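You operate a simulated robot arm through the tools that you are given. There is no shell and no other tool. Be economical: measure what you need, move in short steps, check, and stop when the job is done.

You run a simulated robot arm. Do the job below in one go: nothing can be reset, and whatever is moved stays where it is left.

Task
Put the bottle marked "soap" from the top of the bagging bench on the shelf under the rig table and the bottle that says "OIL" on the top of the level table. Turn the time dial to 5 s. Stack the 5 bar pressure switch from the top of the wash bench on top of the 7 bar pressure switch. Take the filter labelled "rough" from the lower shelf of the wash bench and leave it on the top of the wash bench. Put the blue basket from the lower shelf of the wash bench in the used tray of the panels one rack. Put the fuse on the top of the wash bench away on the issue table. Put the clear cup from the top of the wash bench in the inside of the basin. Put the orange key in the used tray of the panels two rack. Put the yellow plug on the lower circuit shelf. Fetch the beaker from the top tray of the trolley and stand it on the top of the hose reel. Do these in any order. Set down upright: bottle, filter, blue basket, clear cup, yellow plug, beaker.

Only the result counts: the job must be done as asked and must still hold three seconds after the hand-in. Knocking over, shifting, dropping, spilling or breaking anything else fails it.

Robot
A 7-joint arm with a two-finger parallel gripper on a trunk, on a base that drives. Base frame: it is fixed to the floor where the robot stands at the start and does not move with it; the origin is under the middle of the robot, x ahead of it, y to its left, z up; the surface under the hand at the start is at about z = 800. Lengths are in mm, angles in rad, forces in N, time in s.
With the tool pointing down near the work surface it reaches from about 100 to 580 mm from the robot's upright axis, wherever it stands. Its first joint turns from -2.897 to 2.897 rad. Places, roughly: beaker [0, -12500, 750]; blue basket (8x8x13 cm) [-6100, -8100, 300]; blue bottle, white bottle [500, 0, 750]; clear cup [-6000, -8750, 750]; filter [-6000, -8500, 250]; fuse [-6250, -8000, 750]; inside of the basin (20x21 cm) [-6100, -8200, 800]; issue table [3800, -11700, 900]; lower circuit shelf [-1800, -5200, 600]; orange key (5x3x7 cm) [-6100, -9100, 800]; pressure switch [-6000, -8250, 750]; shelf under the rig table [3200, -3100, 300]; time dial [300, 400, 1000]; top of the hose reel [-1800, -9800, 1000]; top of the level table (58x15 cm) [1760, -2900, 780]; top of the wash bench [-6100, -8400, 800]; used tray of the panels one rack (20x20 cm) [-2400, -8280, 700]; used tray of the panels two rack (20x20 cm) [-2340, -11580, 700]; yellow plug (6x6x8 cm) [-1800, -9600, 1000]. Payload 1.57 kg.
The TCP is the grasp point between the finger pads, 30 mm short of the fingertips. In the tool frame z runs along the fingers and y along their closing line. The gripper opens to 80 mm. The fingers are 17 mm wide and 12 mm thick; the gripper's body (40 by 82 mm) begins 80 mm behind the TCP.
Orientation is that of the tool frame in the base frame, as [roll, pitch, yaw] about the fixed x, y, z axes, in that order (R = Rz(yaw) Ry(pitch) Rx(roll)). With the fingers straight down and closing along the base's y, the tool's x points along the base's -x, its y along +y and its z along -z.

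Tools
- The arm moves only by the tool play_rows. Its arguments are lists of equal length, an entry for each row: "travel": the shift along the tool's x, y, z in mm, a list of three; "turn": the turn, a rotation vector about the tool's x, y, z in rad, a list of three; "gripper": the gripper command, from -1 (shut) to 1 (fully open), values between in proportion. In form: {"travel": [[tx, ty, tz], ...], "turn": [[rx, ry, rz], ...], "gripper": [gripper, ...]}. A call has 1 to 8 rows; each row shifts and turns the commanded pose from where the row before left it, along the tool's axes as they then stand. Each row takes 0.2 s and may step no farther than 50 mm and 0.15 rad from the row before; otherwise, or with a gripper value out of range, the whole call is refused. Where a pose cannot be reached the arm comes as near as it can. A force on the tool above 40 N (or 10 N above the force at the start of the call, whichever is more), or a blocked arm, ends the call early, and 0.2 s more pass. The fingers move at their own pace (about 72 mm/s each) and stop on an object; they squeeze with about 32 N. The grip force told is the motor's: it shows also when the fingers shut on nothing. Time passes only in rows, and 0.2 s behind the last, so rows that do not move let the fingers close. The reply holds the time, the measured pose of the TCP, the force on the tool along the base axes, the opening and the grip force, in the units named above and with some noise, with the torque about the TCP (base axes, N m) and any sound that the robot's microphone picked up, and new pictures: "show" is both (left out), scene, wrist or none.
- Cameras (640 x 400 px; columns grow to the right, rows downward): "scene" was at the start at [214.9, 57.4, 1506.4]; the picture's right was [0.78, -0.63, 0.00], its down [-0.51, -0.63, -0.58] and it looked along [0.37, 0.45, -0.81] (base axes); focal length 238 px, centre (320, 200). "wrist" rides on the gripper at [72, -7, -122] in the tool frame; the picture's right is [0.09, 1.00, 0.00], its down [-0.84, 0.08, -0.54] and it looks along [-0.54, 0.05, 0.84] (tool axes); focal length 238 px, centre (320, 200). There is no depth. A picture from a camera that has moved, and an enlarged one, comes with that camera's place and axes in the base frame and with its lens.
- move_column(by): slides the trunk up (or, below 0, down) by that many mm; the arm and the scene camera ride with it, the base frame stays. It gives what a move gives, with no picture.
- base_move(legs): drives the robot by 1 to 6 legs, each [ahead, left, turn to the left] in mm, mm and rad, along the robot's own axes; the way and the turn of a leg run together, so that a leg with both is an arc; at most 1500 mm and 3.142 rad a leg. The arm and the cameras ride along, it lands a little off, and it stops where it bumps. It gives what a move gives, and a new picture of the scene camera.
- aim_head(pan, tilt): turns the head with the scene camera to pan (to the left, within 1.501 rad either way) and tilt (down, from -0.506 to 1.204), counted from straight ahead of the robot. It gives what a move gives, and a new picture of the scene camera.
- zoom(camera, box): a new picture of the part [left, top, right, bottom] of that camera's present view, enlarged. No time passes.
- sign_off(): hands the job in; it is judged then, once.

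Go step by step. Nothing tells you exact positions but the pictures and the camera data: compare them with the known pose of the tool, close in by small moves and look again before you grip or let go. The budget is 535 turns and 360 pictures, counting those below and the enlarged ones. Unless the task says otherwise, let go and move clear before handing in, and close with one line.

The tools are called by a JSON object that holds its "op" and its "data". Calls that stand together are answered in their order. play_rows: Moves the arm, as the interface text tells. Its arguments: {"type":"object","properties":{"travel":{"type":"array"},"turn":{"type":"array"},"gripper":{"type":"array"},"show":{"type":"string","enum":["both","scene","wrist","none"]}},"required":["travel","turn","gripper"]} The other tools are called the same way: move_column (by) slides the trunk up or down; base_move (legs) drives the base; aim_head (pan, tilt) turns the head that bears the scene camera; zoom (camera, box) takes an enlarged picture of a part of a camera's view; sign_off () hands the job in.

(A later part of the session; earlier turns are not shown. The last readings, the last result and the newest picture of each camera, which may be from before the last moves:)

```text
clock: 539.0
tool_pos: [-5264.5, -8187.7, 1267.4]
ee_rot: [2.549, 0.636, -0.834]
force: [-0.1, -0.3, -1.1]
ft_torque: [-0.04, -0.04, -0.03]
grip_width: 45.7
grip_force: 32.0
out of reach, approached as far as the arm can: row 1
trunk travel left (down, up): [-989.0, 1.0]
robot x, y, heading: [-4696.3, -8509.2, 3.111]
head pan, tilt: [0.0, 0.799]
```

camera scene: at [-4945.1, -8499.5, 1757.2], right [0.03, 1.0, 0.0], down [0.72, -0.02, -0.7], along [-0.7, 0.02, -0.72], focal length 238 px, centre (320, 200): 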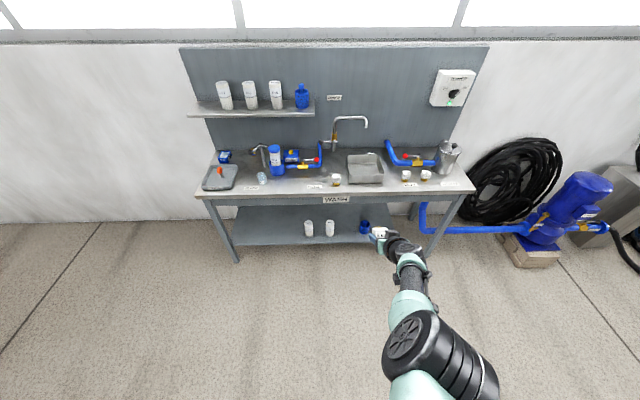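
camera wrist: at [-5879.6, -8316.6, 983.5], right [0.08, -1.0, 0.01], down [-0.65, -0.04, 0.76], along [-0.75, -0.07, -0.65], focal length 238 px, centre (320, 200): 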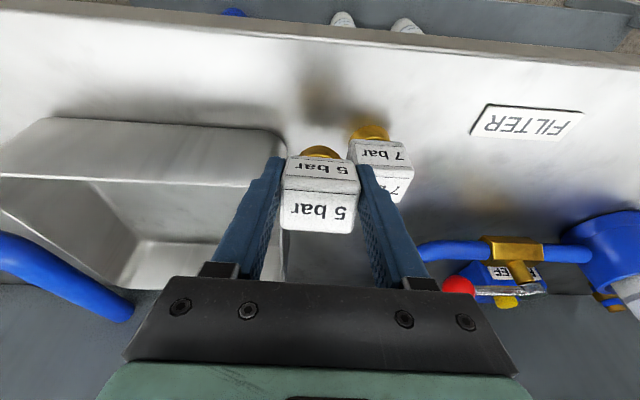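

{"op": "play_rows", "data": {"travel": [[0, 0, -40], [0, 0, -40], [0, 0, 0], [0, 0, 0], [0, 40, 0], [0, 40, 0], [0, 40, 0]], "turn": [[0, 0, -0.15], [0, 0, -0.15], [0, 0, -0.15], [0, 0, -0.15], [0, 0, 0], [0, 0, 0], [0, 0, 0]], "gripper": [-0.4, -0.4, -0.4, -0.4, -0.4, -0.4, -0.4], "show": "none"}}

```text
clock: 540.6
tool_pos: [-5210.5, -8306.8, 1325.1]
ee_rot: [3.088, 0.838, -0.055]
force: [1.2, 0.1, -1.4]
ft_torque: [0.01, 0.01, -0.02]
grip_width: 45.9
grip_force: 32.1
trunk travel left (down, up): [-989.0, 1.0]
robot x, y, heading: [-4693.2, -8506.6, 3.111]
head pan, tilt: [0.0, 0.799]
```

{"op": "play_rows", "data": {"travel": [[0, 30, 0], [0, 30, 0], [0, 30, 0], [0, 30, 0], [0, 20, 0], [0, 20, 0], [0, 0, 0]], "turn": [[0, 0.14, 0], [0, 0.14, 0], [0, 0.14, 0], [0, 0.14, 0], [0, 0.14, 0], [0, 0.138, 0], [0, 0, 0]], "gripper": [-0.4, -0.4, -0.4, -0.4, -0.4, -0.4, -0.4], "show": "none"}}

{"op": "move_column", "data": {"by": -200}}

```text
clock: 542.2
tool_pos: [-5217.0, -8442.7, 1337.5]
ee_rot: [3.1, 0.174, -0.018]
force: [0.0, 0.3, -0.9]
ft_torque: [0.03, 0.0, 0.01]
grip_width: 45.7
grip_force: 32.8
out of reach, approached as far as the arm can: row 4, 5
trunk travel left (down, up): [-989.0, 1.0]
robot x, y, heading: [-4690.8, -8508.5, 3.116]
head pan, tilt: [0.0, 0.799]
```

```text
clock: 544.4
tool_pos: [-5216.8, -8444.1, 1137.2]
ee_rot: [3.102, 0.176, -0.018]
force: [0.1, -0.1, -1.6]
ft_torque: [0.0, -0.02, 0.0]
grip_width: 45.9
grip_force: 32.1
trunk travel left (down, up): [-789.0, 201.0]
robot x, y, heading: [-4691.7, -8506.7, 3.11]
head pan, tilt: [0.0, 0.799]
```

{"op": "play_rows", "data": {"travel": [[8, 0, 45], [8, 0, 45], [4, 0, 45], [0, 0, 0]], "turn": [[0.013, 0.058, 0], [0.013, 0.058, 0], [0.013, 0.058, 0], [0, 0, 0]], "gripper": [-0.4, -0.4, -0.4, -0.4], "show": "none"}}

```text
clock: 545.4
tool_pos: [-5216.2, -8445.8, 999.5]
ee_rot: [3.14, 0.001, -0.015]
force: [0.7, -0.2, -1.8]
ft_torque: [-0.02, 0.0, -0.01]
grip_width: 45.6
grip_force: 31.9
trunk travel left (down, up): [-789.0, 201.0]
robot x, y, heading: [-4693.9, -8506.7, 3.111]
head pan, tilt: [0.0, 0.799]
```

{"op": "base_move", "data": {"legs": [[0, 0, 0.03], [780, 0, 0]]}}

{"op": "zoom", "data": {"camera": "wrist", "box": [0, 0, 640, 400]}}

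```text
clock: 550.0
tool_pos: [-5997.0, -8470.5, 1000.6]
ee_rot: [3.139, 0.003, 0.024]
force: [-0.9, -0.7, -1.3]
ft_torque: [0.04, -0.01, 0.01]
grip_width: 45.7
grip_force: 32.2
trunk travel left (down, up): [-789.0, 201.0]
robot x, y, heading: [-5472.4, -8511.4, -3.128]
head pan, tilt: [0.0, 0.799]
camera scene: at [-5723.7, -8513.3, 1557.2], right [-0.01, 1.0, 0.0], down [0.72, 0.01, -0.7], along [-0.7, -0.01, -0.72], focal length 238 px, centre (320, 200)
```

scene: 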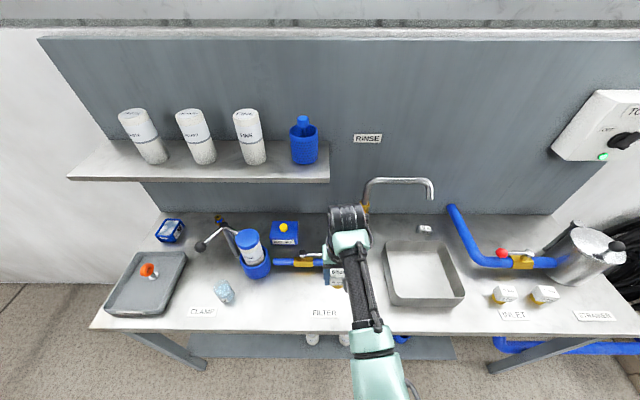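

```text
1.00 times, centred on (320, 200) of wrist (not enlarged: the box is as wide or as high as the picture)
camera zoom: at [-5923.3, -8463.7, 1121.6], right [0.12, -0.99, 0.0], down [-0.83, -0.1, 0.54], along [-0.54, -0.06, -0.84], focal length 238 px, centre (320, 200)
```

zoom: 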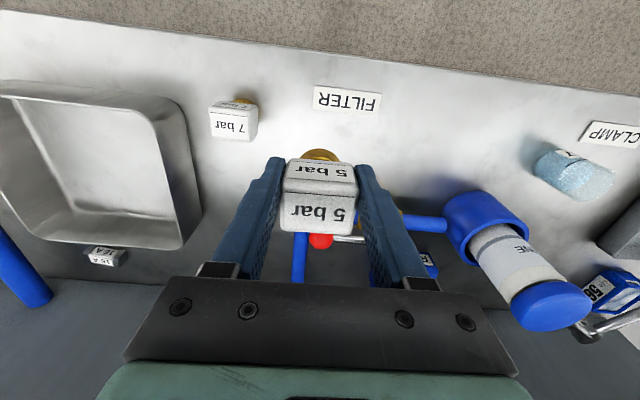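

{"op": "play_rows", "data": {"travel": [[-1, -40, 0], [-1, -40, 20], [0, -14, 40], [0, 0, 0]], "turn": [[0, 0, 0.03], [0, 0, 0], [0, 0, 0], [0, 0, 0]], "gripper": [-0.4, -0.4, -0.4, -0.4], "show": "none"}}

{"op": "zoom", "data": {"camera": "wrist", "box": [260, 90, 380, 240]}}

```text
clock: 551.0
tool_pos: [-5998.4, -8379.1, 940.1]
ee_rot: [3.141, 0.002, -0.005]
force: [-0.3, -0.6, -2.1]
ft_torque: [0.01, -0.02, 0.03]
grip_width: 45.7
grip_force: 32.1
trunk travel left (down, up): [-789.0, 201.0]
robot x, y, heading: [-5473.2, -8510.0, -3.134]
head pan, tilt: [0.0, 0.799]
```

```text
2.67 times, centred on (320, 165) of wrist
camera zoom: at [-5926.0, -8374.0, 1061.9], right [0.09, -1.0, 0.0], down [-0.84, -0.07, 0.54], along [-0.54, -0.05, -0.84], focal length 636 px, centre (320, 293)
```

zoom: 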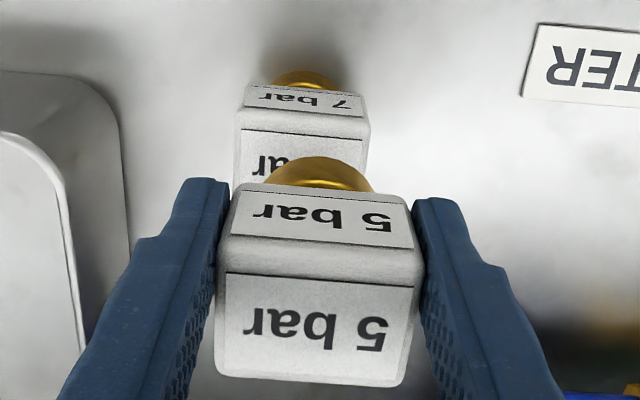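

{"op": "play_rows", "data": {"travel": [[-3, -4.7, 0], [0, 0, 22], [0, 0, 0]], "turn": [[0, 0, 0], [0, 0, 0], [0, 0, 0]], "gripper": [-0.4, -0.4, -0.4], "show": "none"}}

{"op": "zoom", "data": {"camera": "wrist", "box": [260, 90, 380, 240]}}

```text
clock: 551.8
tool_pos: [-6000.6, -8373.2, 917.8]
ee_rot: [3.138, 0.003, -0.004]
force: [-0.2, 0.3, -2.1]
ft_torque: [0.01, -0.02, 0.02]
grip_width: 45.8
grip_force: 31.3
trunk travel left (down, up): [-789.0, 201.0]
robot x, y, heading: [-5471.3, -8510.5, -3.13]
head pan, tilt: [0.0, 0.799]
```

```text
2.67 times, centred on (320, 165) of wrist
camera zoom: at [-5928.8, -8368.8, 1040.2], right [0.09, -1.0, 0.0], down [-0.84, -0.07, 0.54], along [-0.54, -0.05, -0.84], focal length 636 px, centre (320, 293)
```

zoom: 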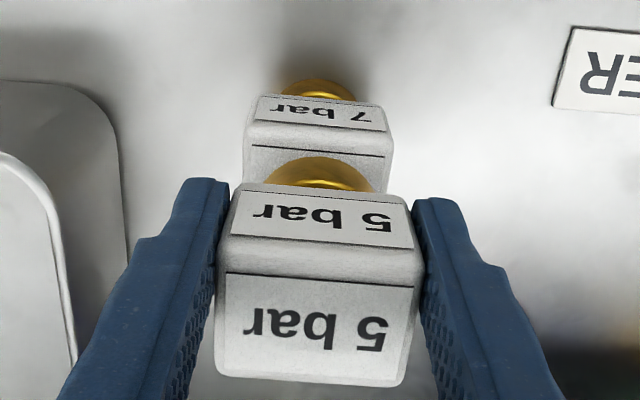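

{"op": "play_rows", "data": {"travel": [[0, 0, 5], [0, 0, 4], [0, 0, 0]], "turn": [[0, 0, 0], [0, 0, 0], [0, 0, 0]], "gripper": [-0.4, -0.4, -0.4], "show": "none"}}

{"op": "play_rows", "data": {"travel": [[0, 0, 2], [0, 0, 2], [0, 0, 0]], "turn": [[0, 0, 0], [0, 0, 0], [0, 0, 0]], "gripper": [-0.4, -0.4, -0.4], "show": "none"}}

```text
clock: 552.6
tool_pos: [-6002.5, -8374.0, 909.8]
ee_rot: [3.14, 0.001, -0.005]
force: [0.9, 0.0, 1.5]
ft_torque: [-0.02, -0.05, -0.05]
grip_width: 45.8
grip_force: 31.8
trunk travel left (down, up): [-789.0, 201.0]
robot x, y, heading: [-5472.2, -8511.1, -3.135]
head pan, tilt: [0.0, 0.799]
```

```text
clock: 553.4
tool_pos: [-6002.2, -8373.9, 908.7]
ee_rot: [3.14, 0.009, -0.005]
force: [2.8, -2.9, 23.7]
ft_torque: [-0.17, -0.34, 0.02]
grip_width: 45.9
grip_force: 32.2
trunk travel left (down, up): [-789.0, 201.0]
robot x, y, heading: [-5471.0, -8514.3, -3.13]
head pan, tilt: [0.0, 0.799]
```

Contact at z≈909. I relax the push, then open slightly and look.

{"op": "play_rows", "data": {"travel": [[0, 0, -3.2], [0, 0, 0], [0, 0, 0], [0, 0, 0]], "turn": [[0, 0, 0], [0, 0, 0], [0, 0, 0], [0, 0, 0]], "gripper": [-0.4, 0.25, 0.4, 0.4], "show": "wrist"}}

```text
clock: 554.4
tool_pos: [-6003.3, -8372.7, 908.1]
ee_rot: [3.141, 0.003, -0.005]
force: [0.6, -0.4, 0.0]
ft_torque: [0.0, -0.01, -0.06]
grip_width: 56.1
grip_force: 0.0
trunk travel left (down, up): [-789.0, 201.0]
robot x, y, heading: [-5473.2, -8511.8, -3.129]
head pan, tilt: [0.0, 0.799]
camera wrist: at [-5928.9, -8367.7, 1029.5], right [0.09, -1.0, 0.0], down [-0.84, -0.07, 0.54], along [-0.54, -0.05, -0.84], focal length 238 px, centre (320, 200)
```

wrist: 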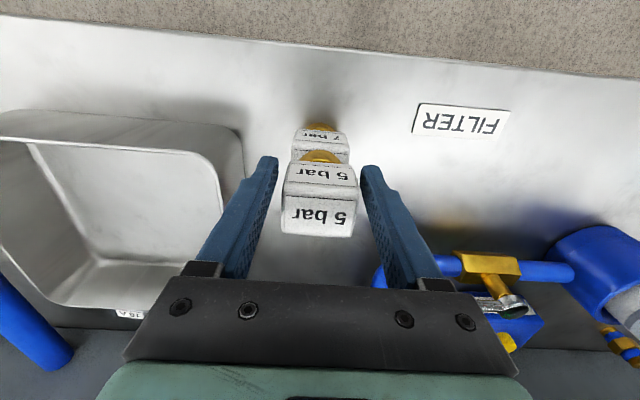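

Stacked and steady. I go straight up.

{"op": "play_rows", "data": {"travel": [[0, 0, -20], [0, 0, -40], [0, 0, -45], [0, 0, -45], [0, 0, -20]], "turn": [[0, 0, 0], [0, 0, 0], [0, 0, 0], [0, 0, 0], [0, 0, 0]], "gripper": [0.4, 0.4, 0.4, 0.8, 1], "show": "wrist"}}

```text
clock: 555.6
tool_pos: [-6000.9, -8370.8, 1078.2]
ee_rot: [3.14, 0.002, -0.005]
force: [0.4, 0.3, 0.2]
ft_torque: [0.0, 0.02, 0.02]
grip_width: 80.2
grip_force: 0.1
trunk travel left (down, up): [-789.0, 201.0]
robot x, y, heading: [-5472.8, -8508.6, -3.129]
head pan, tilt: [0.0, 0.799]
camera wrist: at [-5928.5, -8365.3, 1199.3], right [0.09, -1.0, 0.0], down [-0.84, -0.07, 0.54], along [-0.54, -0.05, -0.84], focal length 238 px, centre (320, 200)
```

wrist: 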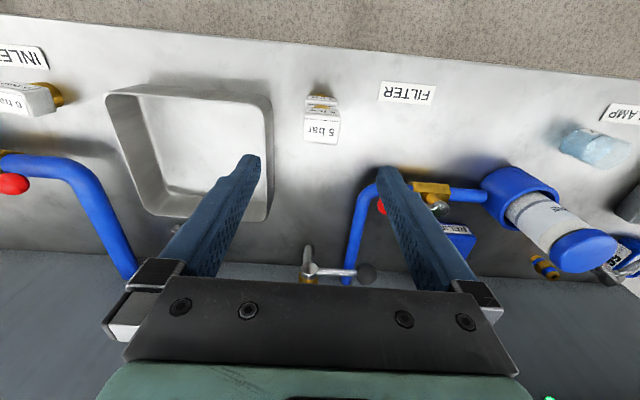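

{"op": "base_move", "data": {"legs": [[0, 410, 0]]}}

{"op": "zoom", "data": {"camera": "wrist", "box": [0, 0, 640, 400]}}

```text
clock: 558.1
tool_pos: [-5998.7, -8780.6, 1078.0]
ee_rot: [3.141, 0.002, -0.007]
force: [1.1, -0.4, -0.3]
ft_torque: [-0.04, 0.04, -0.02]
grip_width: 80.1
grip_force: 0.1
trunk travel left (down, up): [-789.0, 201.0]
robot x, y, heading: [-5467.5, -8924.2, -3.134]
head pan, tilt: [0.0, 0.799]
camera scene: at [-5720.0, -8923.1, 1557.2], right [-0.01, 1.0, 0.0], down [0.72, 0.01, -0.7], along [-0.7, 0.0, -0.72], focal length 238 px, centre (320, 200)
```

scene: 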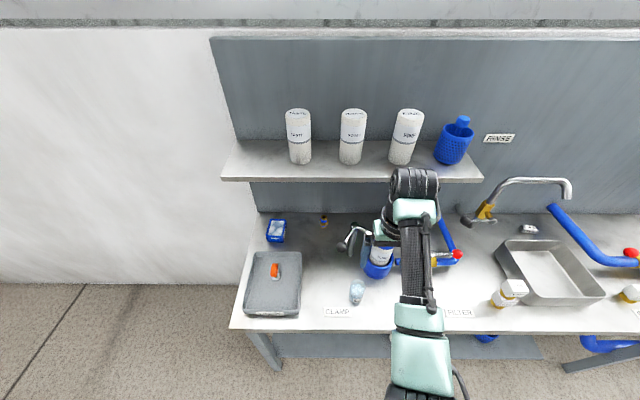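

```text
1.00 times, centred on (320, 200) of wrist (not enlarged: the box is as wide or as high as the picture)
camera zoom: at [-5925.2, -8775.3, 1199.0], right [0.08, -1.0, 0.0], down [-0.84, -0.07, 0.54], along [-0.54, -0.05, -0.84], focal length 238 px, centre (320, 200)
```

zoom: 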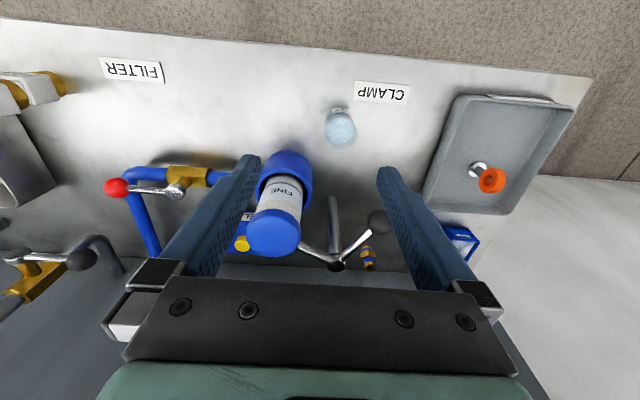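

{"op": "play_rows", "data": {"travel": [[-12, 18, 40], [-11, 17, 40], [0, 0, 45], [0, 0, 13], [0, 0, 0]], "turn": [[0, 0, 0], [0, 0, 0], [0, 0, 0], [0, 0, 0], [0, 0, 0]], "gripper": [1, 1, 1, 1, 1], "show": "wrist"}}

```text
clock: 559.3
tool_pos: [-6022.6, -8816.8, 938.6]
ee_rot: [3.139, 0.002, -0.01]
force: [0.4, -0.6, -0.3]
ft_torque: [0.02, 0.0, -0.01]
grip_width: 79.8
grip_force: 0.1
trunk travel left (down, up): [-789.0, 201.0]
robot x, y, heading: [-5473.1, -8925.0, -3.139]
head pan, tilt: [0.0, 0.799]
camera wrist: at [-5949.3, -8810.9, 1061.2], right [0.08, -1.0, 0.0], down [-0.84, -0.07, 0.54], along [-0.54, -0.05, -0.84], focal length 238 px, centre (320, 200)
```

wrist: 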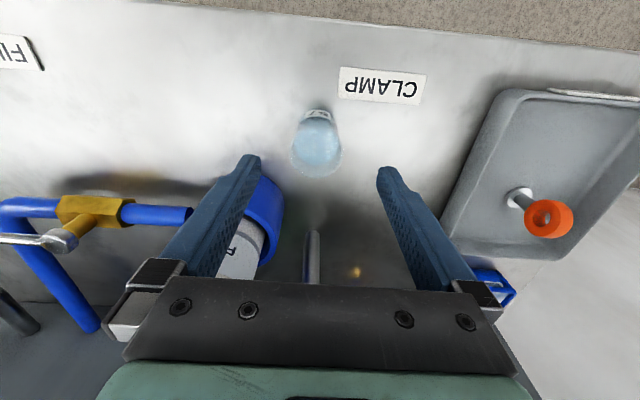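

{"op": "play_rows", "data": {"travel": [[0, 0, 45], [1, -2, 40], [0, 0, 0]], "turn": [[0, 0, 0], [0, 0, 0], [0, 0, 0]], "gripper": [0.8, 0.8, 0.8], "show": "wrist"}}

```text
clock: 560.1
tool_pos: [-6019.0, -8815.3, 857.2]
ee_rot: [3.14, 0.004, -0.006]
force: [-0.7, -0.8, 0.5]
ft_torque: [-0.02, 0.05, 0.03]
grip_width: 72.2
grip_force: 0.1
out of reach, approached as far as the arm can: row 2
trunk travel left (down, up): [-789.0, 201.0]
robot x, y, heading: [-5469.5, -8921.8, -3.137]
head pan, tilt: [0.0, 0.799]
camera wrist: at [-5945.7, -8810.4, 979.0], right [0.08, -1.0, 0.0], down [-0.84, -0.07, 0.55], along [-0.54, -0.05, -0.84], focal length 238 px, centre (320, 200)
```

wrist: 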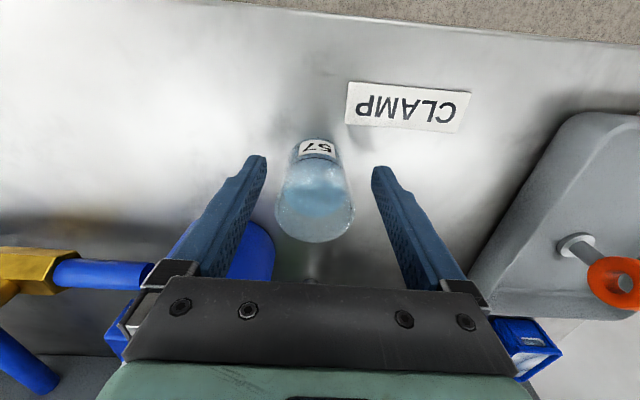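

{"op": "play_rows", "data": {"travel": [[0, 0, 0], [0, 0, 0], [0, 0, 0]], "turn": [[0, 0, 0], [0, 0, 0], [0, 0, 0]], "gripper": [0, -0.3, -0.3], "show": "wrist"}}

```text
clock: 560.9
tool_pos: [-6019.3, -8815.4, 857.4]
ee_rot: [3.141, 0.003, -0.009]
force: [-0.1, -0.1, 0.6]
ft_torque: [0.02, 0.04, 0.0]
grip_width: 47.9
grip_force: 32.5
trunk travel left (down, up): [-789.0, 201.0]
robot x, y, heading: [-5469.3, -8920.0, -3.138]
head pan, tilt: [0.0, 0.799]
camera wrist: at [-5945.6, -8810.4, 978.9], right [0.08, -1.0, 0.0], down [-0.84, -0.07, 0.54], along [-0.54, -0.05, -0.84], focal length 238 px, centre (320, 200)
```

wrist: 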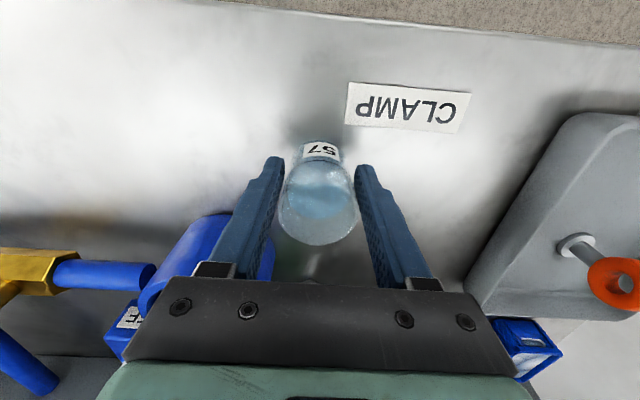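

Gripped at 48 mm. I lift with the column.

{"op": "move_column", "data": {"by": 180}}

```text
clock: 562.9
tool_pos: [-6018.5, -8814.9, 1037.0]
ee_rot: [-3.142, 0.002, -0.008]
force: [-0.1, 0.1, -1.2]
ft_torque: [0.0, 0.01, 0.01]
grip_width: 47.2
grip_force: 31.5
trunk travel left (down, up): [-969.0, 21.0]
robot x, y, heading: [-5467.4, -8924.2, -3.138]
head pan, tilt: [0.0, 0.799]
```

{"op": "play_rows", "data": {"travel": [[45, 0, -10], [0, 0, 0]], "turn": [[0, 0, 0], [0, 0, 0]], "gripper": [-0.3, -0.3], "show": "none"}}

{"op": "base_move", "data": {"legs": [[0, -630, 0]]}}

{"op": "zoom", "data": {"camera": "wrist", "box": [0, 0, 640, 400]}}

```text
clock: 563.5
tool_pos: [-5973.4, -8816.7, 1047.3]
ee_rot: [3.14, -0.001, -0.008]
force: [-1.2, 0.3, -0.2]
ft_torque: [0.02, 0.0, -0.03]
grip_width: 27.9
grip_force: 0.0
trunk travel left (down, up): [-969.0, 21.0]
robot x, y, heading: [-5468.0, -8918.4, -3.132]
head pan, tilt: [0.0, 0.799]
```

```text
clock: 567.0
tool_pos: [-5981.4, -8195.4, 1047.5]
ee_rot: [-3.141, 0.001, -0.003]
force: [0.3, 0.3, -0.2]
ft_torque: [-0.02, -0.04, -0.03]
grip_width: 27.8
grip_force: 0.1
trunk travel left (down, up): [-969.0, 21.0]
robot x, y, heading: [-5474.7, -8298.3, -3.128]
head pan, tilt: [0.0, 0.799]
camera scene: at [-5726.0, -8300.1, 1737.2], right [-0.01, 1.0, 0.0], down [0.72, 0.01, -0.7], along [-0.7, -0.01, -0.72], focal length 238 px, centre (320, 200)
```

scene: 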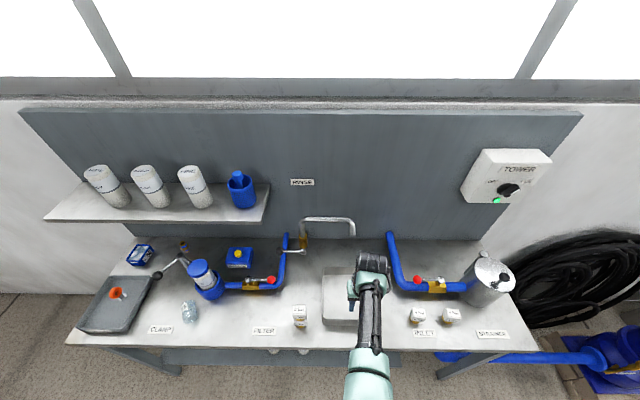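

```text
1.00 times, centred on (320, 200) of wrist (not enlarged: the box is as wide or as high as the picture)
camera zoom: at [-5907.7, -8189.2, 1170.1], right [0.09, -1.0, 0.0], down [-0.84, -0.07, 0.54], along [-0.54, -0.05, -0.84], focal length 238 px, centre (320, 200)
```

zoom: 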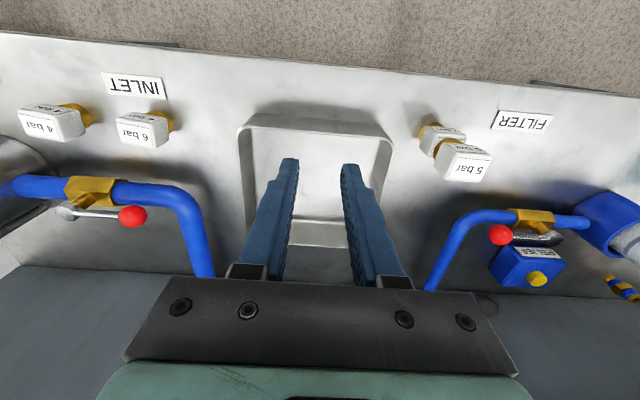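

{"op": "zoom", "data": {"camera": "scene", "box": [130, 250, 330, 350]}}

```text
3.20 times, centred on (230, 300) of scene
camera zoom: at [-5726.0, -8300.1, 1737.2], right [-0.01, 1.0, 0.0], down [0.72, 0.01, -0.7], along [-0.7, -0.01, -0.72], focal length 762 px, centre (608, -120)
```

zoom: 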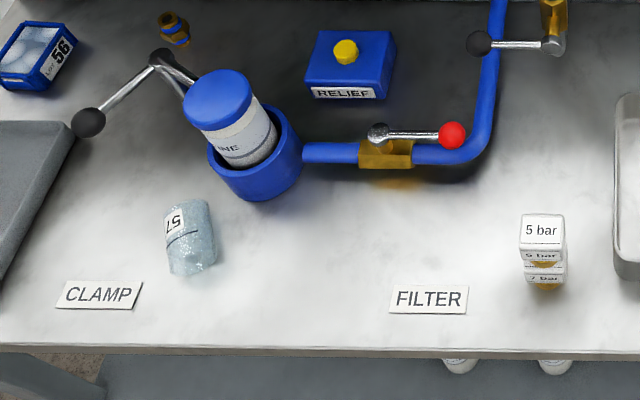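

{"op": "base_move", "data": {"legs": [[0, 590, 0]]}}

{"op": "play_rows", "data": {"travel": [[0, 0, 0], [0, 0, 0]], "turn": [[0, 0, 0], [0, 0, 0]], "gripper": [1, 1], "show": "wrist"}}

```text
clock: 570.4
tool_pos: [-5970.7, -8799.2, 1048.1]
ee_rot: [3.14, 0.001, 0.011]
force: [0.8, -0.2, -0.6]
ft_torque: [0.0, -0.01, -0.01]
grip_width: 28.0
grip_force: 0.0
trunk travel left (down, up): [-969.0, 21.0]
robot x, y, heading: [-5462.5, -8893.3, -3.111]
head pan, tilt: [0.0, 0.799]
camera scene: at [-5714.2, -8900.6, 1737.2], right [-0.03, 1.0, 0.0], down [0.72, 0.02, -0.7], along [-0.7, -0.02, -0.72], focal length 238 px, centre (320, 200)
```

scene: 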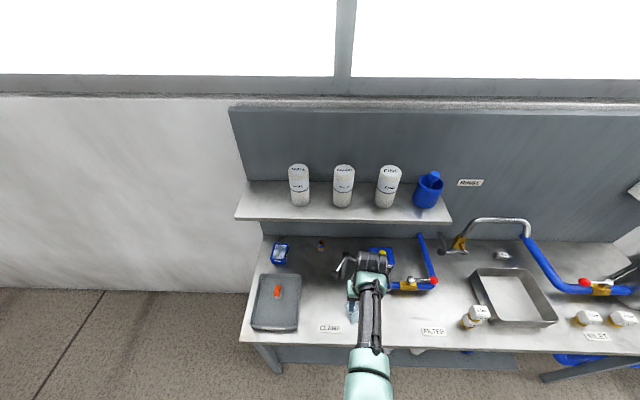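

```text
clock: 571.0
tool_pos: [-5971.5, -8798.7, 1048.6]
ee_rot: [3.139, 0.002, 0.01]
force: [-0.1, -0.4, 0.2]
ft_torque: [0.04, 0.0, -0.01]
grip_width: 80.0
grip_force: 0.1
trunk travel left (down, up): [-969.0, 21.0]
robot x, y, heading: [-5463.4, -8897.1, -3.115]
head pan, tilt: [0.0, 0.799]
camera wrist: at [-5897.5, -8793.2, 1170.0], right [0.1, -0.99, 0.0], down [-0.83, -0.09, 0.54], along [-0.54, -0.06, -0.84], focal length 238 px, centre (320, 200)
```

wrist: 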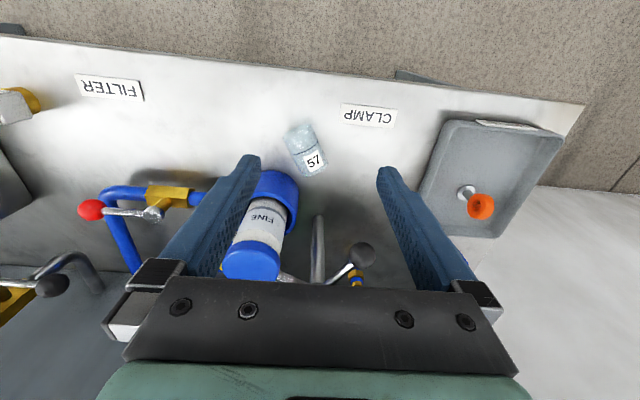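

{"op": "zoom", "data": {"camera": "wrist", "box": [260, 100, 360, 200]}}

```text
4.00 times, centred on (310, 150) of wrist
camera zoom: at [-5897.5, -8793.2, 1170.0], right [0.1, -0.99, 0.0], down [-0.83, -0.09, 0.54], along [-0.54, -0.06, -0.84], focal length 953 px, centre (360, 400)
```

zoom: 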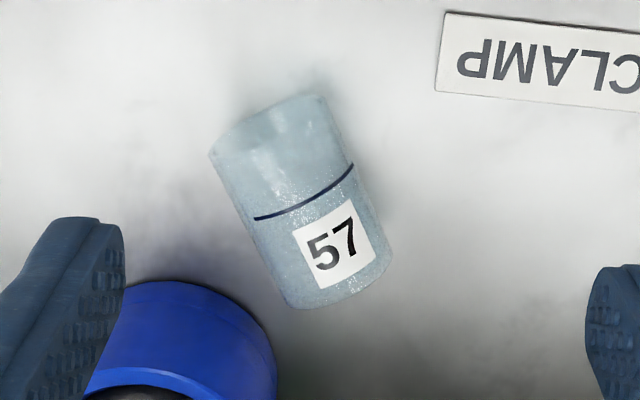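

{"op": "base_move", "data": {"legs": [[-450, 0, 0]]}}

{"op": "play_rows", "data": {"travel": [[0, 0, 0], [0, 0, 0], [0, 0, 0], [0, 0, 0], [0, 0, 0], [0, 0, 0], [0, 0, 0], [0, 0, 0]], "turn": [[0, -0.142, 0], [0, -0.142, 0], [0, -0.142, 0], [0, -0.142, 0], [0, -0.142, 0], [0, -0.142, 0], [0, -0.142, 0], [0, -0.142, 0]], "gripper": [0, 0, 0, 0, 0, 0, 0, 0], "show": "none"}}

{"op": "move_column", "data": {"by": -190}}

```text
clock: 573.7
tool_pos: [-5518.6, -8785.7, 1049.2]
ee_rot: [3.141, 0.002, 0.007]
force: [-0.6, 0.3, 0.0]
ft_torque: [0.01, 0.0, -0.02]
grip_width: 80.0
grip_force: 0.0
trunk travel left (down, up): [-969.0, 21.0]
robot x, y, heading: [-5011.2, -8884.7, -3.116]
head pan, tilt: [0.0, 0.799]
camera scene: at [-5263.0, -8888.8, 1737.1], right [-0.02, 1.0, 0.0], down [0.72, 0.02, -0.7], along [-0.7, -0.02, -0.72], focal length 238 px, centre (320, 200)
```

scene: 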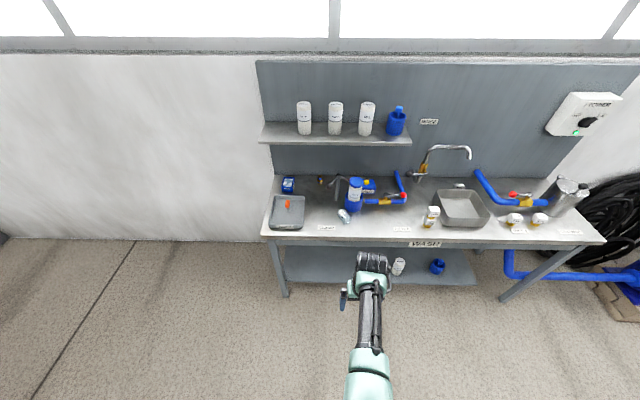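

```text
clock: 575.5
tool_pos: [-5518.4, -8785.0, 1046.9]
ee_rot: [-3.141, 1.137, 0.003]
force: [-0.6, 0.1, -0.4]
ft_torque: [0.0, -0.05, -0.02]
grip_width: 40.1
grip_force: 0.1
trunk travel left (down, up): [-969.0, 21.0]
robot x, y, heading: [-5011.1, -8882.7, -3.117]
head pan, tilt: [0.0, 0.799]
```

```text
clock: 577.6
tool_pos: [-5517.7, -8785.4, 858.5]
ee_rot: [3.137, 1.136, 0.002]
force: [1.2, -0.3, 0.5]
ft_torque: [0.04, 0.01, 0.0]
grip_width: 39.9
grip_force: 0.0
trunk travel left (down, up): [-779.0, 211.0]
robot x, y, heading: [-5009.2, -8884.3, -3.121]
head pan, tilt: [0.0, 0.799]
```

{"op": "base_move", "data": {"legs": [[0, 0, 0.456], [180, -426, 0]]}}

{"op": "zoom", "data": {"camera": "wrist", "box": [0, 0, 640, 400]}}

```text
clock: 581.7
tool_pos: [-5869.0, -8724.8, 858.0]
ee_rot: [3.137, 1.137, 0.464]
force: [-0.7, -0.5, 0.5]
ft_torque: [-0.02, 0.0, 0.02]
grip_width: 39.9
grip_force: 0.0
trunk travel left (down, up): [-779.0, 211.0]
robot x, y, heading: [-5372.9, -8589.1, -2.654]
head pan, tilt: [0.0, 0.799]
camera scene: at [-5593.1, -8703.1, 1547.2], right [-0.46, 0.89, 0.0], down [0.63, 0.33, -0.7], along [-0.62, -0.32, -0.72], focal length 238 px, centre (320, 200)
```

scene: 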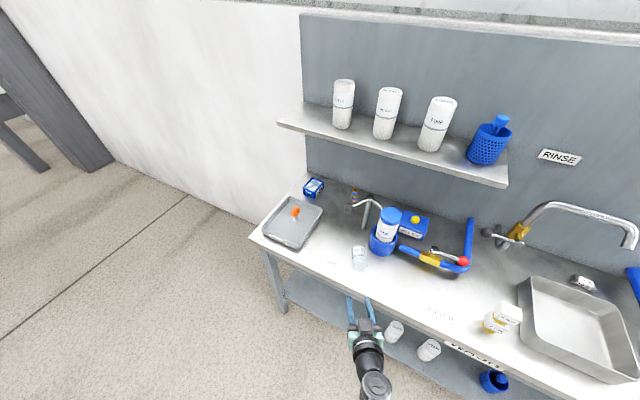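

```text
1.00 times, centred on (320, 200) of wrist (not enlarged: the box is as wide or as high as the picture)
camera zoom: at [-5744.9, -8657.6, 844.0], right [0.48, -0.87, -0.08], down [0.16, 0.0, 0.99], along [-0.86, -0.49, 0.14], focal length 238 px, centre (320, 200)
```

zoom: 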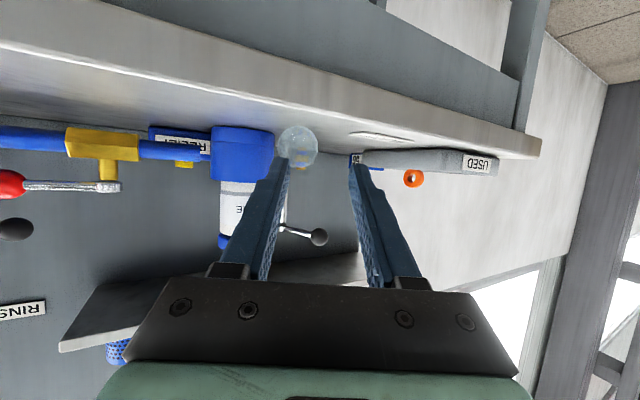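

{"op": "play_rows", "data": {"travel": [[-5, 1, 42], [-5, 1, 41], [0, 0, 0]], "turn": [[0, 0, 0], [0, 0, 0], [0, 0, 0]], "gripper": [0, 0, 0], "show": "wrist"}}

```text
clock: 582.5
tool_pos: [-5937.3, -8764.4, 833.8]
ee_rot: [3.136, 1.139, 0.463]
force: [-0.2, 0.1, 0.5]
ft_torque: [0.0, -0.04, 0.01]
grip_width: 39.8
grip_force: 0.1
trunk travel left (down, up): [-779.0, 211.0]
robot x, y, heading: [-5372.8, -8587.7, -2.659]
head pan, tilt: [0.0, 0.799]
camera wrist: at [-5813.8, -8696.4, 819.0], right [0.48, -0.87, -0.08], down [0.16, 0.0, 0.99], along [-0.86, -0.49, 0.14], focal length 238 px, centre (320, 200)
```

wrist: 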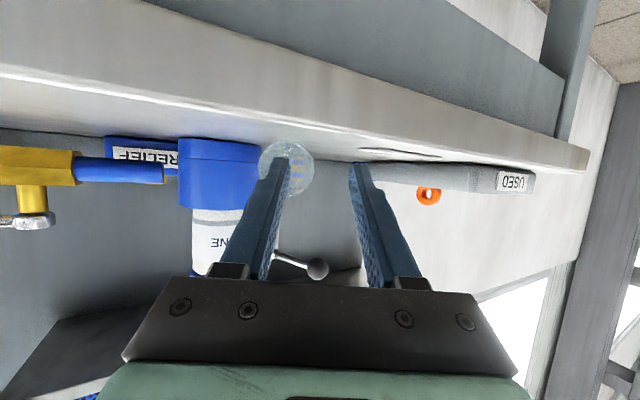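

{"op": "play_rows", "data": {"travel": [[-14, -1, 32], [-13.5, -1, 32], [0, 0, 0]], "turn": [[0, 0, 0], [0, 0, 0], [0, 0, 0]], "gripper": [0, 0, 0], "show": "wrist"}}

```text
clock: 583.3
tool_pos: [-5978.3, -8800.4, 845.0]
ee_rot: [3.137, 1.138, 0.465]
force: [0.2, -0.9, 0.1]
ft_torque: [0.0, -0.01, -0.05]
grip_width: 40.1
grip_force: 0.0
out of reach, approached as far as the arm can: row 2
trunk travel left (down, up): [-779.0, 211.0]
robot x, y, heading: [-5368.4, -8586.5, -2.66]
head pan, tilt: [0.0, 0.799]
camera wrist: at [-5854.0, -8731.2, 830.3], right [0.48, -0.87, -0.08], down [0.16, 0.0, 0.99], along [-0.86, -0.49, 0.14], focal length 238 px, centre (320, 200)
```

wrist: 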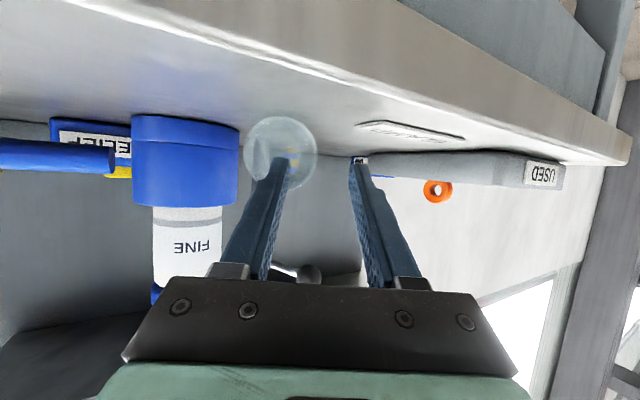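

{"op": "play_rows", "data": {"travel": [[14, 0, -30], [14, 0, -30], [14, 0, -30], [14, 0, -30], [0, 0, 0]], "turn": [[0, 0, 0], [0, 0, 0], [0, 0, 0], [0, 0, 0], [0, 0, 0]], "gripper": [0, 0, 0, 0, 0], "show": "none"}}

```text
clock: 584.5
tool_pos: [-5857.6, -8739.4, 845.7]
ee_rot: [3.136, 1.139, 0.462]
force: [-0.4, 0.0, 0.7]
ft_torque: [0.0, 0.01, 0.0]
grip_width: 40.1
grip_force: 0.1
trunk travel left (down, up): [-779.0, 211.0]
robot x, y, heading: [-5369.6, -8586.7, -2.659]
head pan, tilt: [0.0, 0.799]
```

{"op": "play_rows", "data": {"travel": [[11.8, -14, 5.5], [0, 0, 0]], "turn": [[0, 0, 0], [0, 0, 0]], "gripper": [0, 0], "show": "none"}}

{"op": "base_move", "data": {"legs": [[75, 0, 0]]}}

{"op": "zoom", "data": {"camera": "wrist", "box": [0, 0, 640, 400]}}

```text
clock: 585.1
tool_pos: [-5863.6, -8726.3, 832.1]
ee_rot: [3.137, 1.14, 0.465]
force: [-0.7, -0.4, -0.1]
ft_torque: [-0.02, 0.04, 0.03]
grip_width: 40.2
grip_force: 0.0
trunk travel left (down, up): [-779.0, 211.0]
robot x, y, heading: [-5371.4, -8586.7, -2.656]
head pan, tilt: [0.0, 0.799]
```

```text
clock: 586.1
tool_pos: [-5929.0, -8761.4, 832.5]
ee_rot: [3.137, 1.138, 0.466]
force: [-0.9, 0.8, 0.1]
ft_torque: [-0.01, 0.0, 0.04]
grip_width: 40.0
grip_force: 0.0
trunk travel left (down, up): [-779.0, 211.0]
robot x, y, heading: [-5433.8, -8618.2, -2.659]
head pan, tilt: [0.0, 0.799]
camera scene: at [-5658.3, -8737.5, 1547.1], right [-0.46, 0.89, 0.0], down [0.64, 0.33, -0.7], along [-0.62, -0.32, -0.72], focal length 238 px, centre (320, 200)
```

scene: 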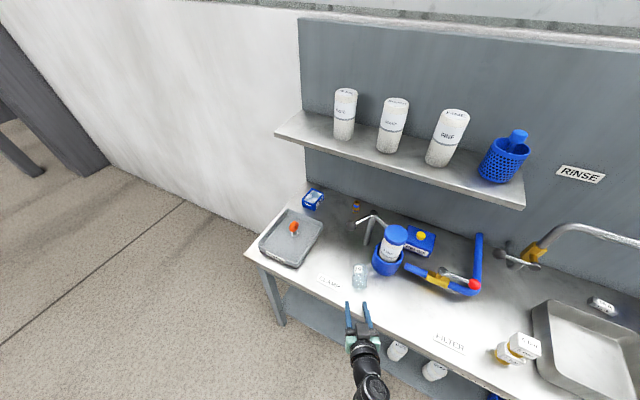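

```text
1.00 times, centred on (320, 200) of wrist (not enlarged: the box is as wide or as high as the picture)
camera zoom: at [-5805.2, -8693.5, 817.5], right [0.48, -0.87, -0.08], down [0.16, 0.0, 0.99], along [-0.86, -0.49, 0.14], focal length 238 px, centre (320, 200)
```

zoom: 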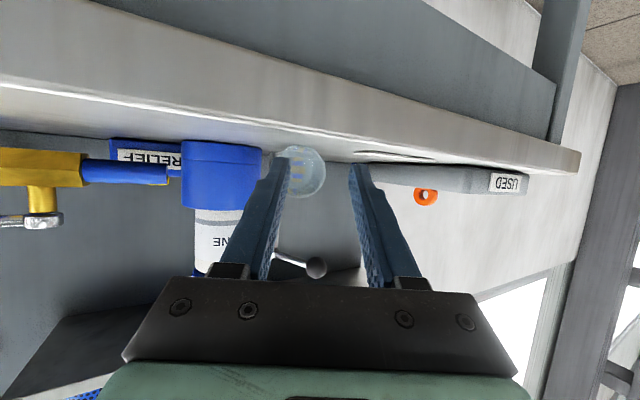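

{"op": "play_rows", "data": {"travel": [[0, 10, 0], [-12.6, 0, 27], [0, 0, 0]], "turn": [[0, 0, 0], [0, 0, 0], [0, 0, 0]], "gripper": [0, 0, 0], "show": "wrist"}}

```text
clock: 586.9
tool_pos: [-5950.2, -8782.8, 833.1]
ee_rot: [3.136, 1.139, 0.462]
force: [-0.6, 0.2, -0.4]
ft_torque: [0.01, 0.04, 0.0]
grip_width: 40.0
grip_force: 0.2
trunk travel left (down, up): [-779.0, 211.0]
robot x, y, heading: [-5434.7, -8621.5, -2.661]
head pan, tilt: [0.0, 0.799]
camera wrist: at [-5826.5, -8714.7, 818.1], right [0.48, -0.87, -0.08], down [0.16, 0.0, 0.99], along [-0.86, -0.49, 0.14], focal length 238 px, centre (320, 200)
```

wrist: 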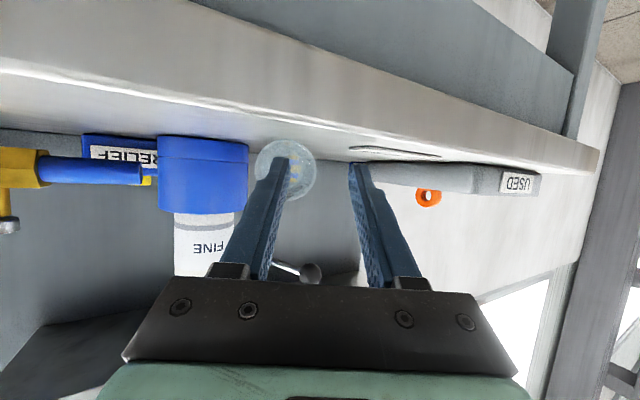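

{"op": "play_rows", "data": {"travel": [[-10.5, 0, 22.7], [-10.5, 0, 22.7], [0, 0, 0]], "turn": [[0, 0, 0], [0, 0, 0], [0, 0, 0]], "gripper": [0, 0, 0], "show": "wrist"}}

```text
clock: 587.7
tool_pos: [-5995.3, -8805.0, 832.3]
ee_rot: [3.137, 1.138, 0.464]
force: [0.0, -0.2, 0.6]
ft_torque: [-0.02, -0.02, -0.04]
grip_width: 39.9
grip_force: 0.1
trunk travel left (down, up): [-779.0, 211.0]
robot x, y, heading: [-5434.9, -8626.0, -2.661]
head pan, tilt: [0.0, 0.799]
camera wrist: at [-5871.1, -8737.3, 817.9], right [0.48, -0.87, -0.08], down [0.16, 0.0, 0.99], along [-0.86, -0.49, 0.14], focal length 238 px, centre (320, 200)
```

wrist: 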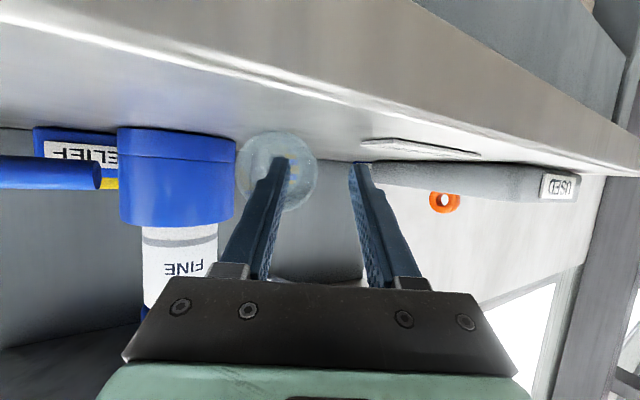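

{"op": "play_rows", "data": {"travel": [[0, 0, 0], [0, 0, 0], [0, 0, 0], [0, 0, 0]], "turn": [[0, 0, 0], [0, 0, 0], [0, 0, 0], [0, 0, 0]], "gripper": [-0.5, -1, -1, -1], "show": "wrist"}}

```text
clock: 588.7
tool_pos: [-5995.4, -8805.5, 832.0]
ee_rot: [3.136, 1.137, 0.461]
force: [1.0, 0.5, -0.2]
ft_torque: [0.01, 0.02, 0.01]
grip_width: 7.6
grip_force: 26.7
trunk travel left (down, up): [-779.0, 211.0]
robot x, y, heading: [-5434.2, -8619.7, -2.658]
head pan, tilt: [0.0, 0.799]
camera wrist: at [-5871.0, -8737.0, 817.8], right [0.48, -0.87, -0.08], down [0.16, 0.0, 0.99], along [-0.86, -0.49, 0.14], focal length 238 px, centre (320, 200)
```

wrist: 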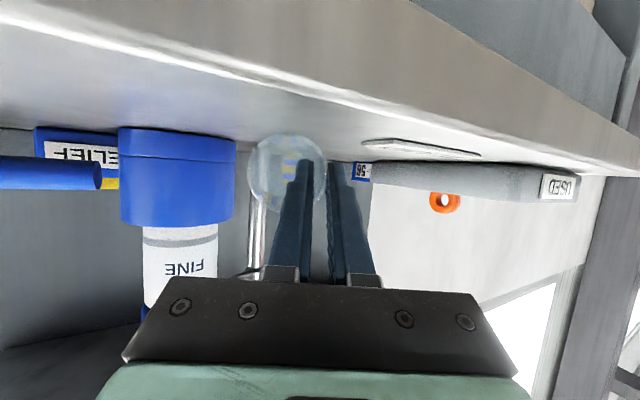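

{"op": "play_rows", "data": {"travel": [[0, 0, 0], [-9, 0, -4.2], [-9, 0, -4.2], [-18, 0, -8.4], [-18, 0, -8.4], [0, 0, 0]], "turn": [[0, 0, 0], [0, 0, 0], [0, 0, 0], [0, 0, 0], [0, 0, 0], [0, 0, 0]], "gripper": [-1, -1, -1, -1, -1, -1], "show": "both"}}

```text
clock: 590.1
tool_pos: [-5994.1, -8804.0, 892.2]
ee_rot: [3.139, 1.138, 0.465]
force: [0.3, -0.1, 1.1]
ft_torque: [0.02, -0.01, -0.02]
grip_width: 7.2
grip_force: 27.1
trunk travel left (down, up): [-779.0, 211.0]
robot x, y, heading: [-5433.5, -8625.4, -2.659]
head pan, tilt: [0.0, 0.799]
camera scene: at [-5657.7, -8737.2, 1547.2], right [-0.46, 0.89, 0.0], down [0.64, 0.33, -0.7], along [-0.62, -0.32, -0.72], focal length 238 px, centre (320, 200)
camera wrist: at [-5870.2, -8736.6, 877.9], right [0.48, -0.87, -0.08], down [0.16, 0.0, 0.99], along [-0.86, -0.49, 0.14], focal length 238 px, centre (320, 200)
```

scene: 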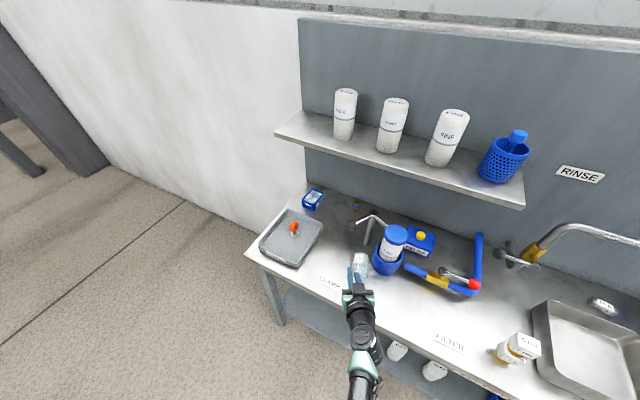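
wrist: 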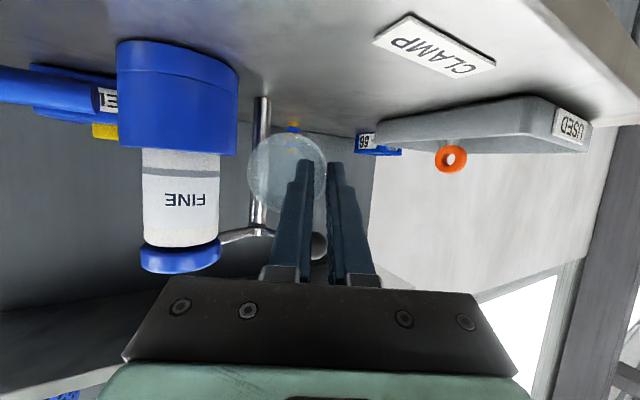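

{"op": "move_column", "data": {"by": 110}}

{"op": "base_move", "data": {"legs": [[-250, 0, 0]]}}

{"op": "play_rows", "data": {"travel": [[0, 0, 0], [0, 0, 0], [0, 0, 0], [0, 0, 0], [0, 0, 0], [0, 0, 0], [0, 0, 0], [0, 0, 0]], "turn": [[0, 0.1, 0], [0, 0.1, 0], [0, 0.1, 0], [0, 0.1, 0], [0, 0.1, 0], [0, 0.1, 0], [0, 0.1, 0], [0, 0.1, 0]], "gripper": [-1, -1, -1, -1, -1, -1, -1, -1], "show": "wrist"}}

```text
clock: 591.6
tool_pos: [-5993.0, -8805.2, 1001.3]
ee_rot: [3.137, 1.138, 0.463]
force: [0.0, -0.8, 0.1]
ft_torque: [-0.01, -0.01, 0.01]
grip_width: 7.2
grip_force: 26.2
trunk travel left (down, up): [-889.0, 101.0]
robot x, y, heading: [-5436.6, -8619.7, -2.662]
head pan, tilt: [0.0, 0.799]
```

```text
clock: 593.4
tool_pos: [-5771.9, -8689.2, 1002.3]
ee_rot: [3.136, 1.139, 0.466]
force: [-0.3, 0.5, -0.2]
ft_torque: [0.0, 0.0, -0.03]
grip_width: 7.0
grip_force: 26.3
trunk travel left (down, up): [-889.0, 101.0]
robot x, y, heading: [-5211.3, -8505.1, -2.652]
head pan, tilt: [0.0, 0.799]
camera scene: at [-5435.6, -8620.7, 1657.1], right [-0.46, 0.89, 0.0], down [0.64, 0.33, -0.7], along [-0.62, -0.32, -0.72], focal length 238 px, centre (320, 200)
```

scene: 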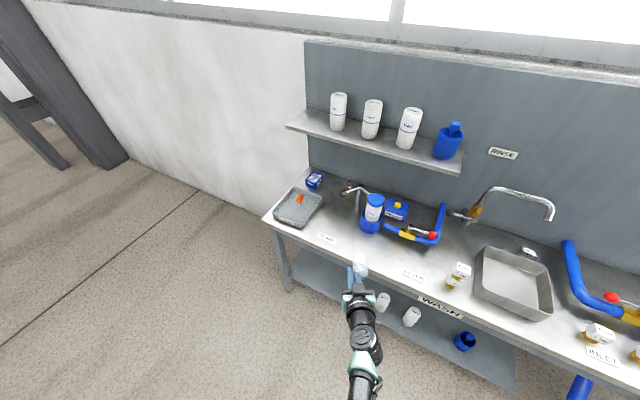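

```text
clock: 595.2
tool_pos: [-5771.2, -8688.9, 1001.7]
ee_rot: [3.14, 0.334, 0.466]
force: [0.4, 0.2, -0.6]
ft_torque: [0.01, 0.01, 0.01]
grip_width: 6.7
grip_force: 26.0
trunk travel left (down, up): [-889.0, 101.0]
robot x, y, heading: [-5212.1, -8505.7, -2.66]
head pan, tilt: [0.0, 0.799]
camera wrist: at [-5677.2, -8634.3, 1092.6], right [0.53, -0.85, -0.03], down [-0.51, -0.34, 0.79], along [-0.68, -0.4, -0.62], focal length 238 px, centre (320, 200)
```

wrist: 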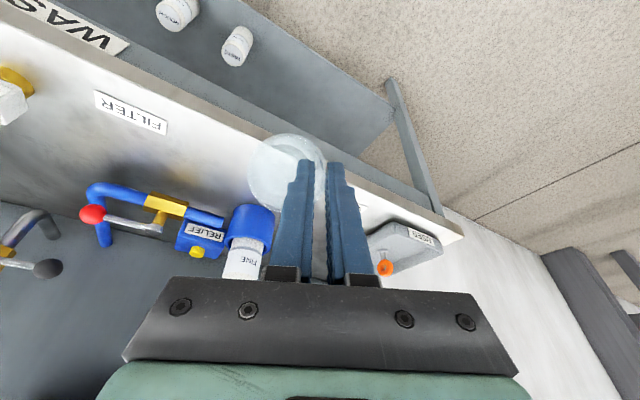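

{"op": "play_rows", "data": {"travel": [[0, 0, 0], [0, 0, 0], [0, 0, 0], [0, 0, 0], [0, 0, 0], [0, 0, 0], [0, 0, 0], [0, 0, 0]], "turn": [[0, 0.1, 0], [0, 0.1, 0], [0, 0.1, 0], [0, 0.1, 0], [0, 0.1, 0], [0, 0.1, 0], [0, 0.1, 0], [0, 0.06, 0]], "gripper": [-1, -1, -1, -1, -1, -1, -1, -1], "show": "both"}}

```text
clock: 597.0
tool_pos: [-5708.1, -8667.6, 1039.1]
ee_rot: [3.14, -0.358, 0.468]
force: [-0.2, -0.6, -0.1]
ft_torque: [-0.01, 0.0, -0.02]
grip_width: 6.5
grip_force: 26.3
out of reach, approached as far as the arm can: row 4, 5, 6, 7, 8
trunk travel left (down, up): [-889.0, 101.0]
robot x, y, heading: [-5214.9, -8505.9, -2.656]
head pan, tilt: [0.0, 0.799]
camera scene: at [-5435.1, -8620.5, 1657.2], right [-0.46, 0.89, 0.0], down [0.63, 0.33, -0.7], along [-0.62, -0.32, -0.72], focal length 238 px, centre (320, 200)
camera wrist: at [-5688.7, -8651.2, 1177.8], right [0.53, -0.85, 0.03], down [-0.83, -0.51, 0.21], along [-0.17, -0.14, -0.98], focal length 238 px, centre (320, 200)
```

scene: 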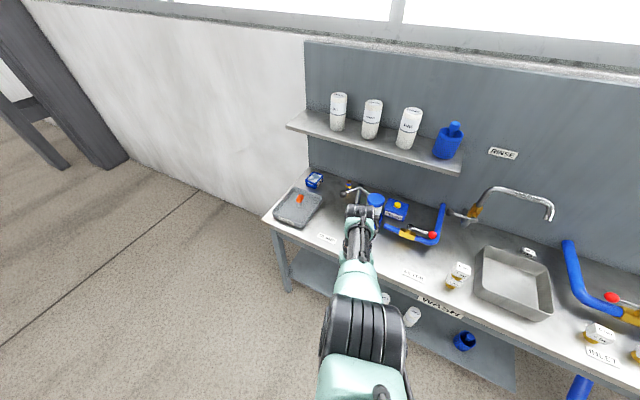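
wrist: 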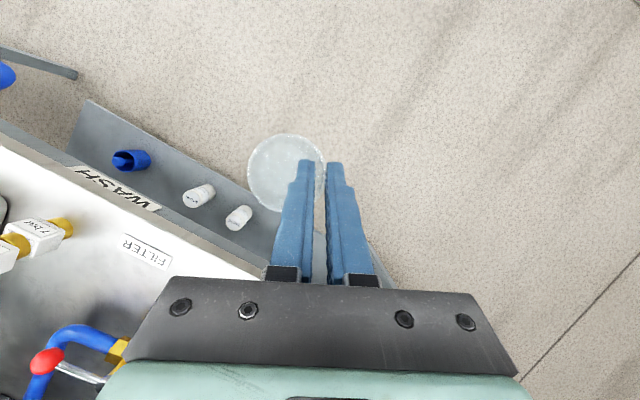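

{"op": "play_rows", "data": {"travel": [[46, 0, 17], [46, 0, 17], [0, 0, 0]], "turn": [[0, 0, 0], [0, 0.07, 0], [0, 0, 0]], "gripper": [-1, -1, -1], "show": "none"}}

```text
clock: 597.8
tool_pos: [-5629.0, -8629.0, 1038.5]
ee_rot: [3.139, -0.409, 0.47]
force: [-1.0, 0.5, 0.1]
ft_torque: [0.03, -0.02, 0.01]
grip_width: 6.1
grip_force: 26.0
out of reach, approached as far as the arm can: row 2
trunk travel left (down, up): [-889.0, 101.0]
robot x, y, heading: [-5212.6, -8507.9, -2.658]
head pan, tilt: [0.0, 0.799]
```

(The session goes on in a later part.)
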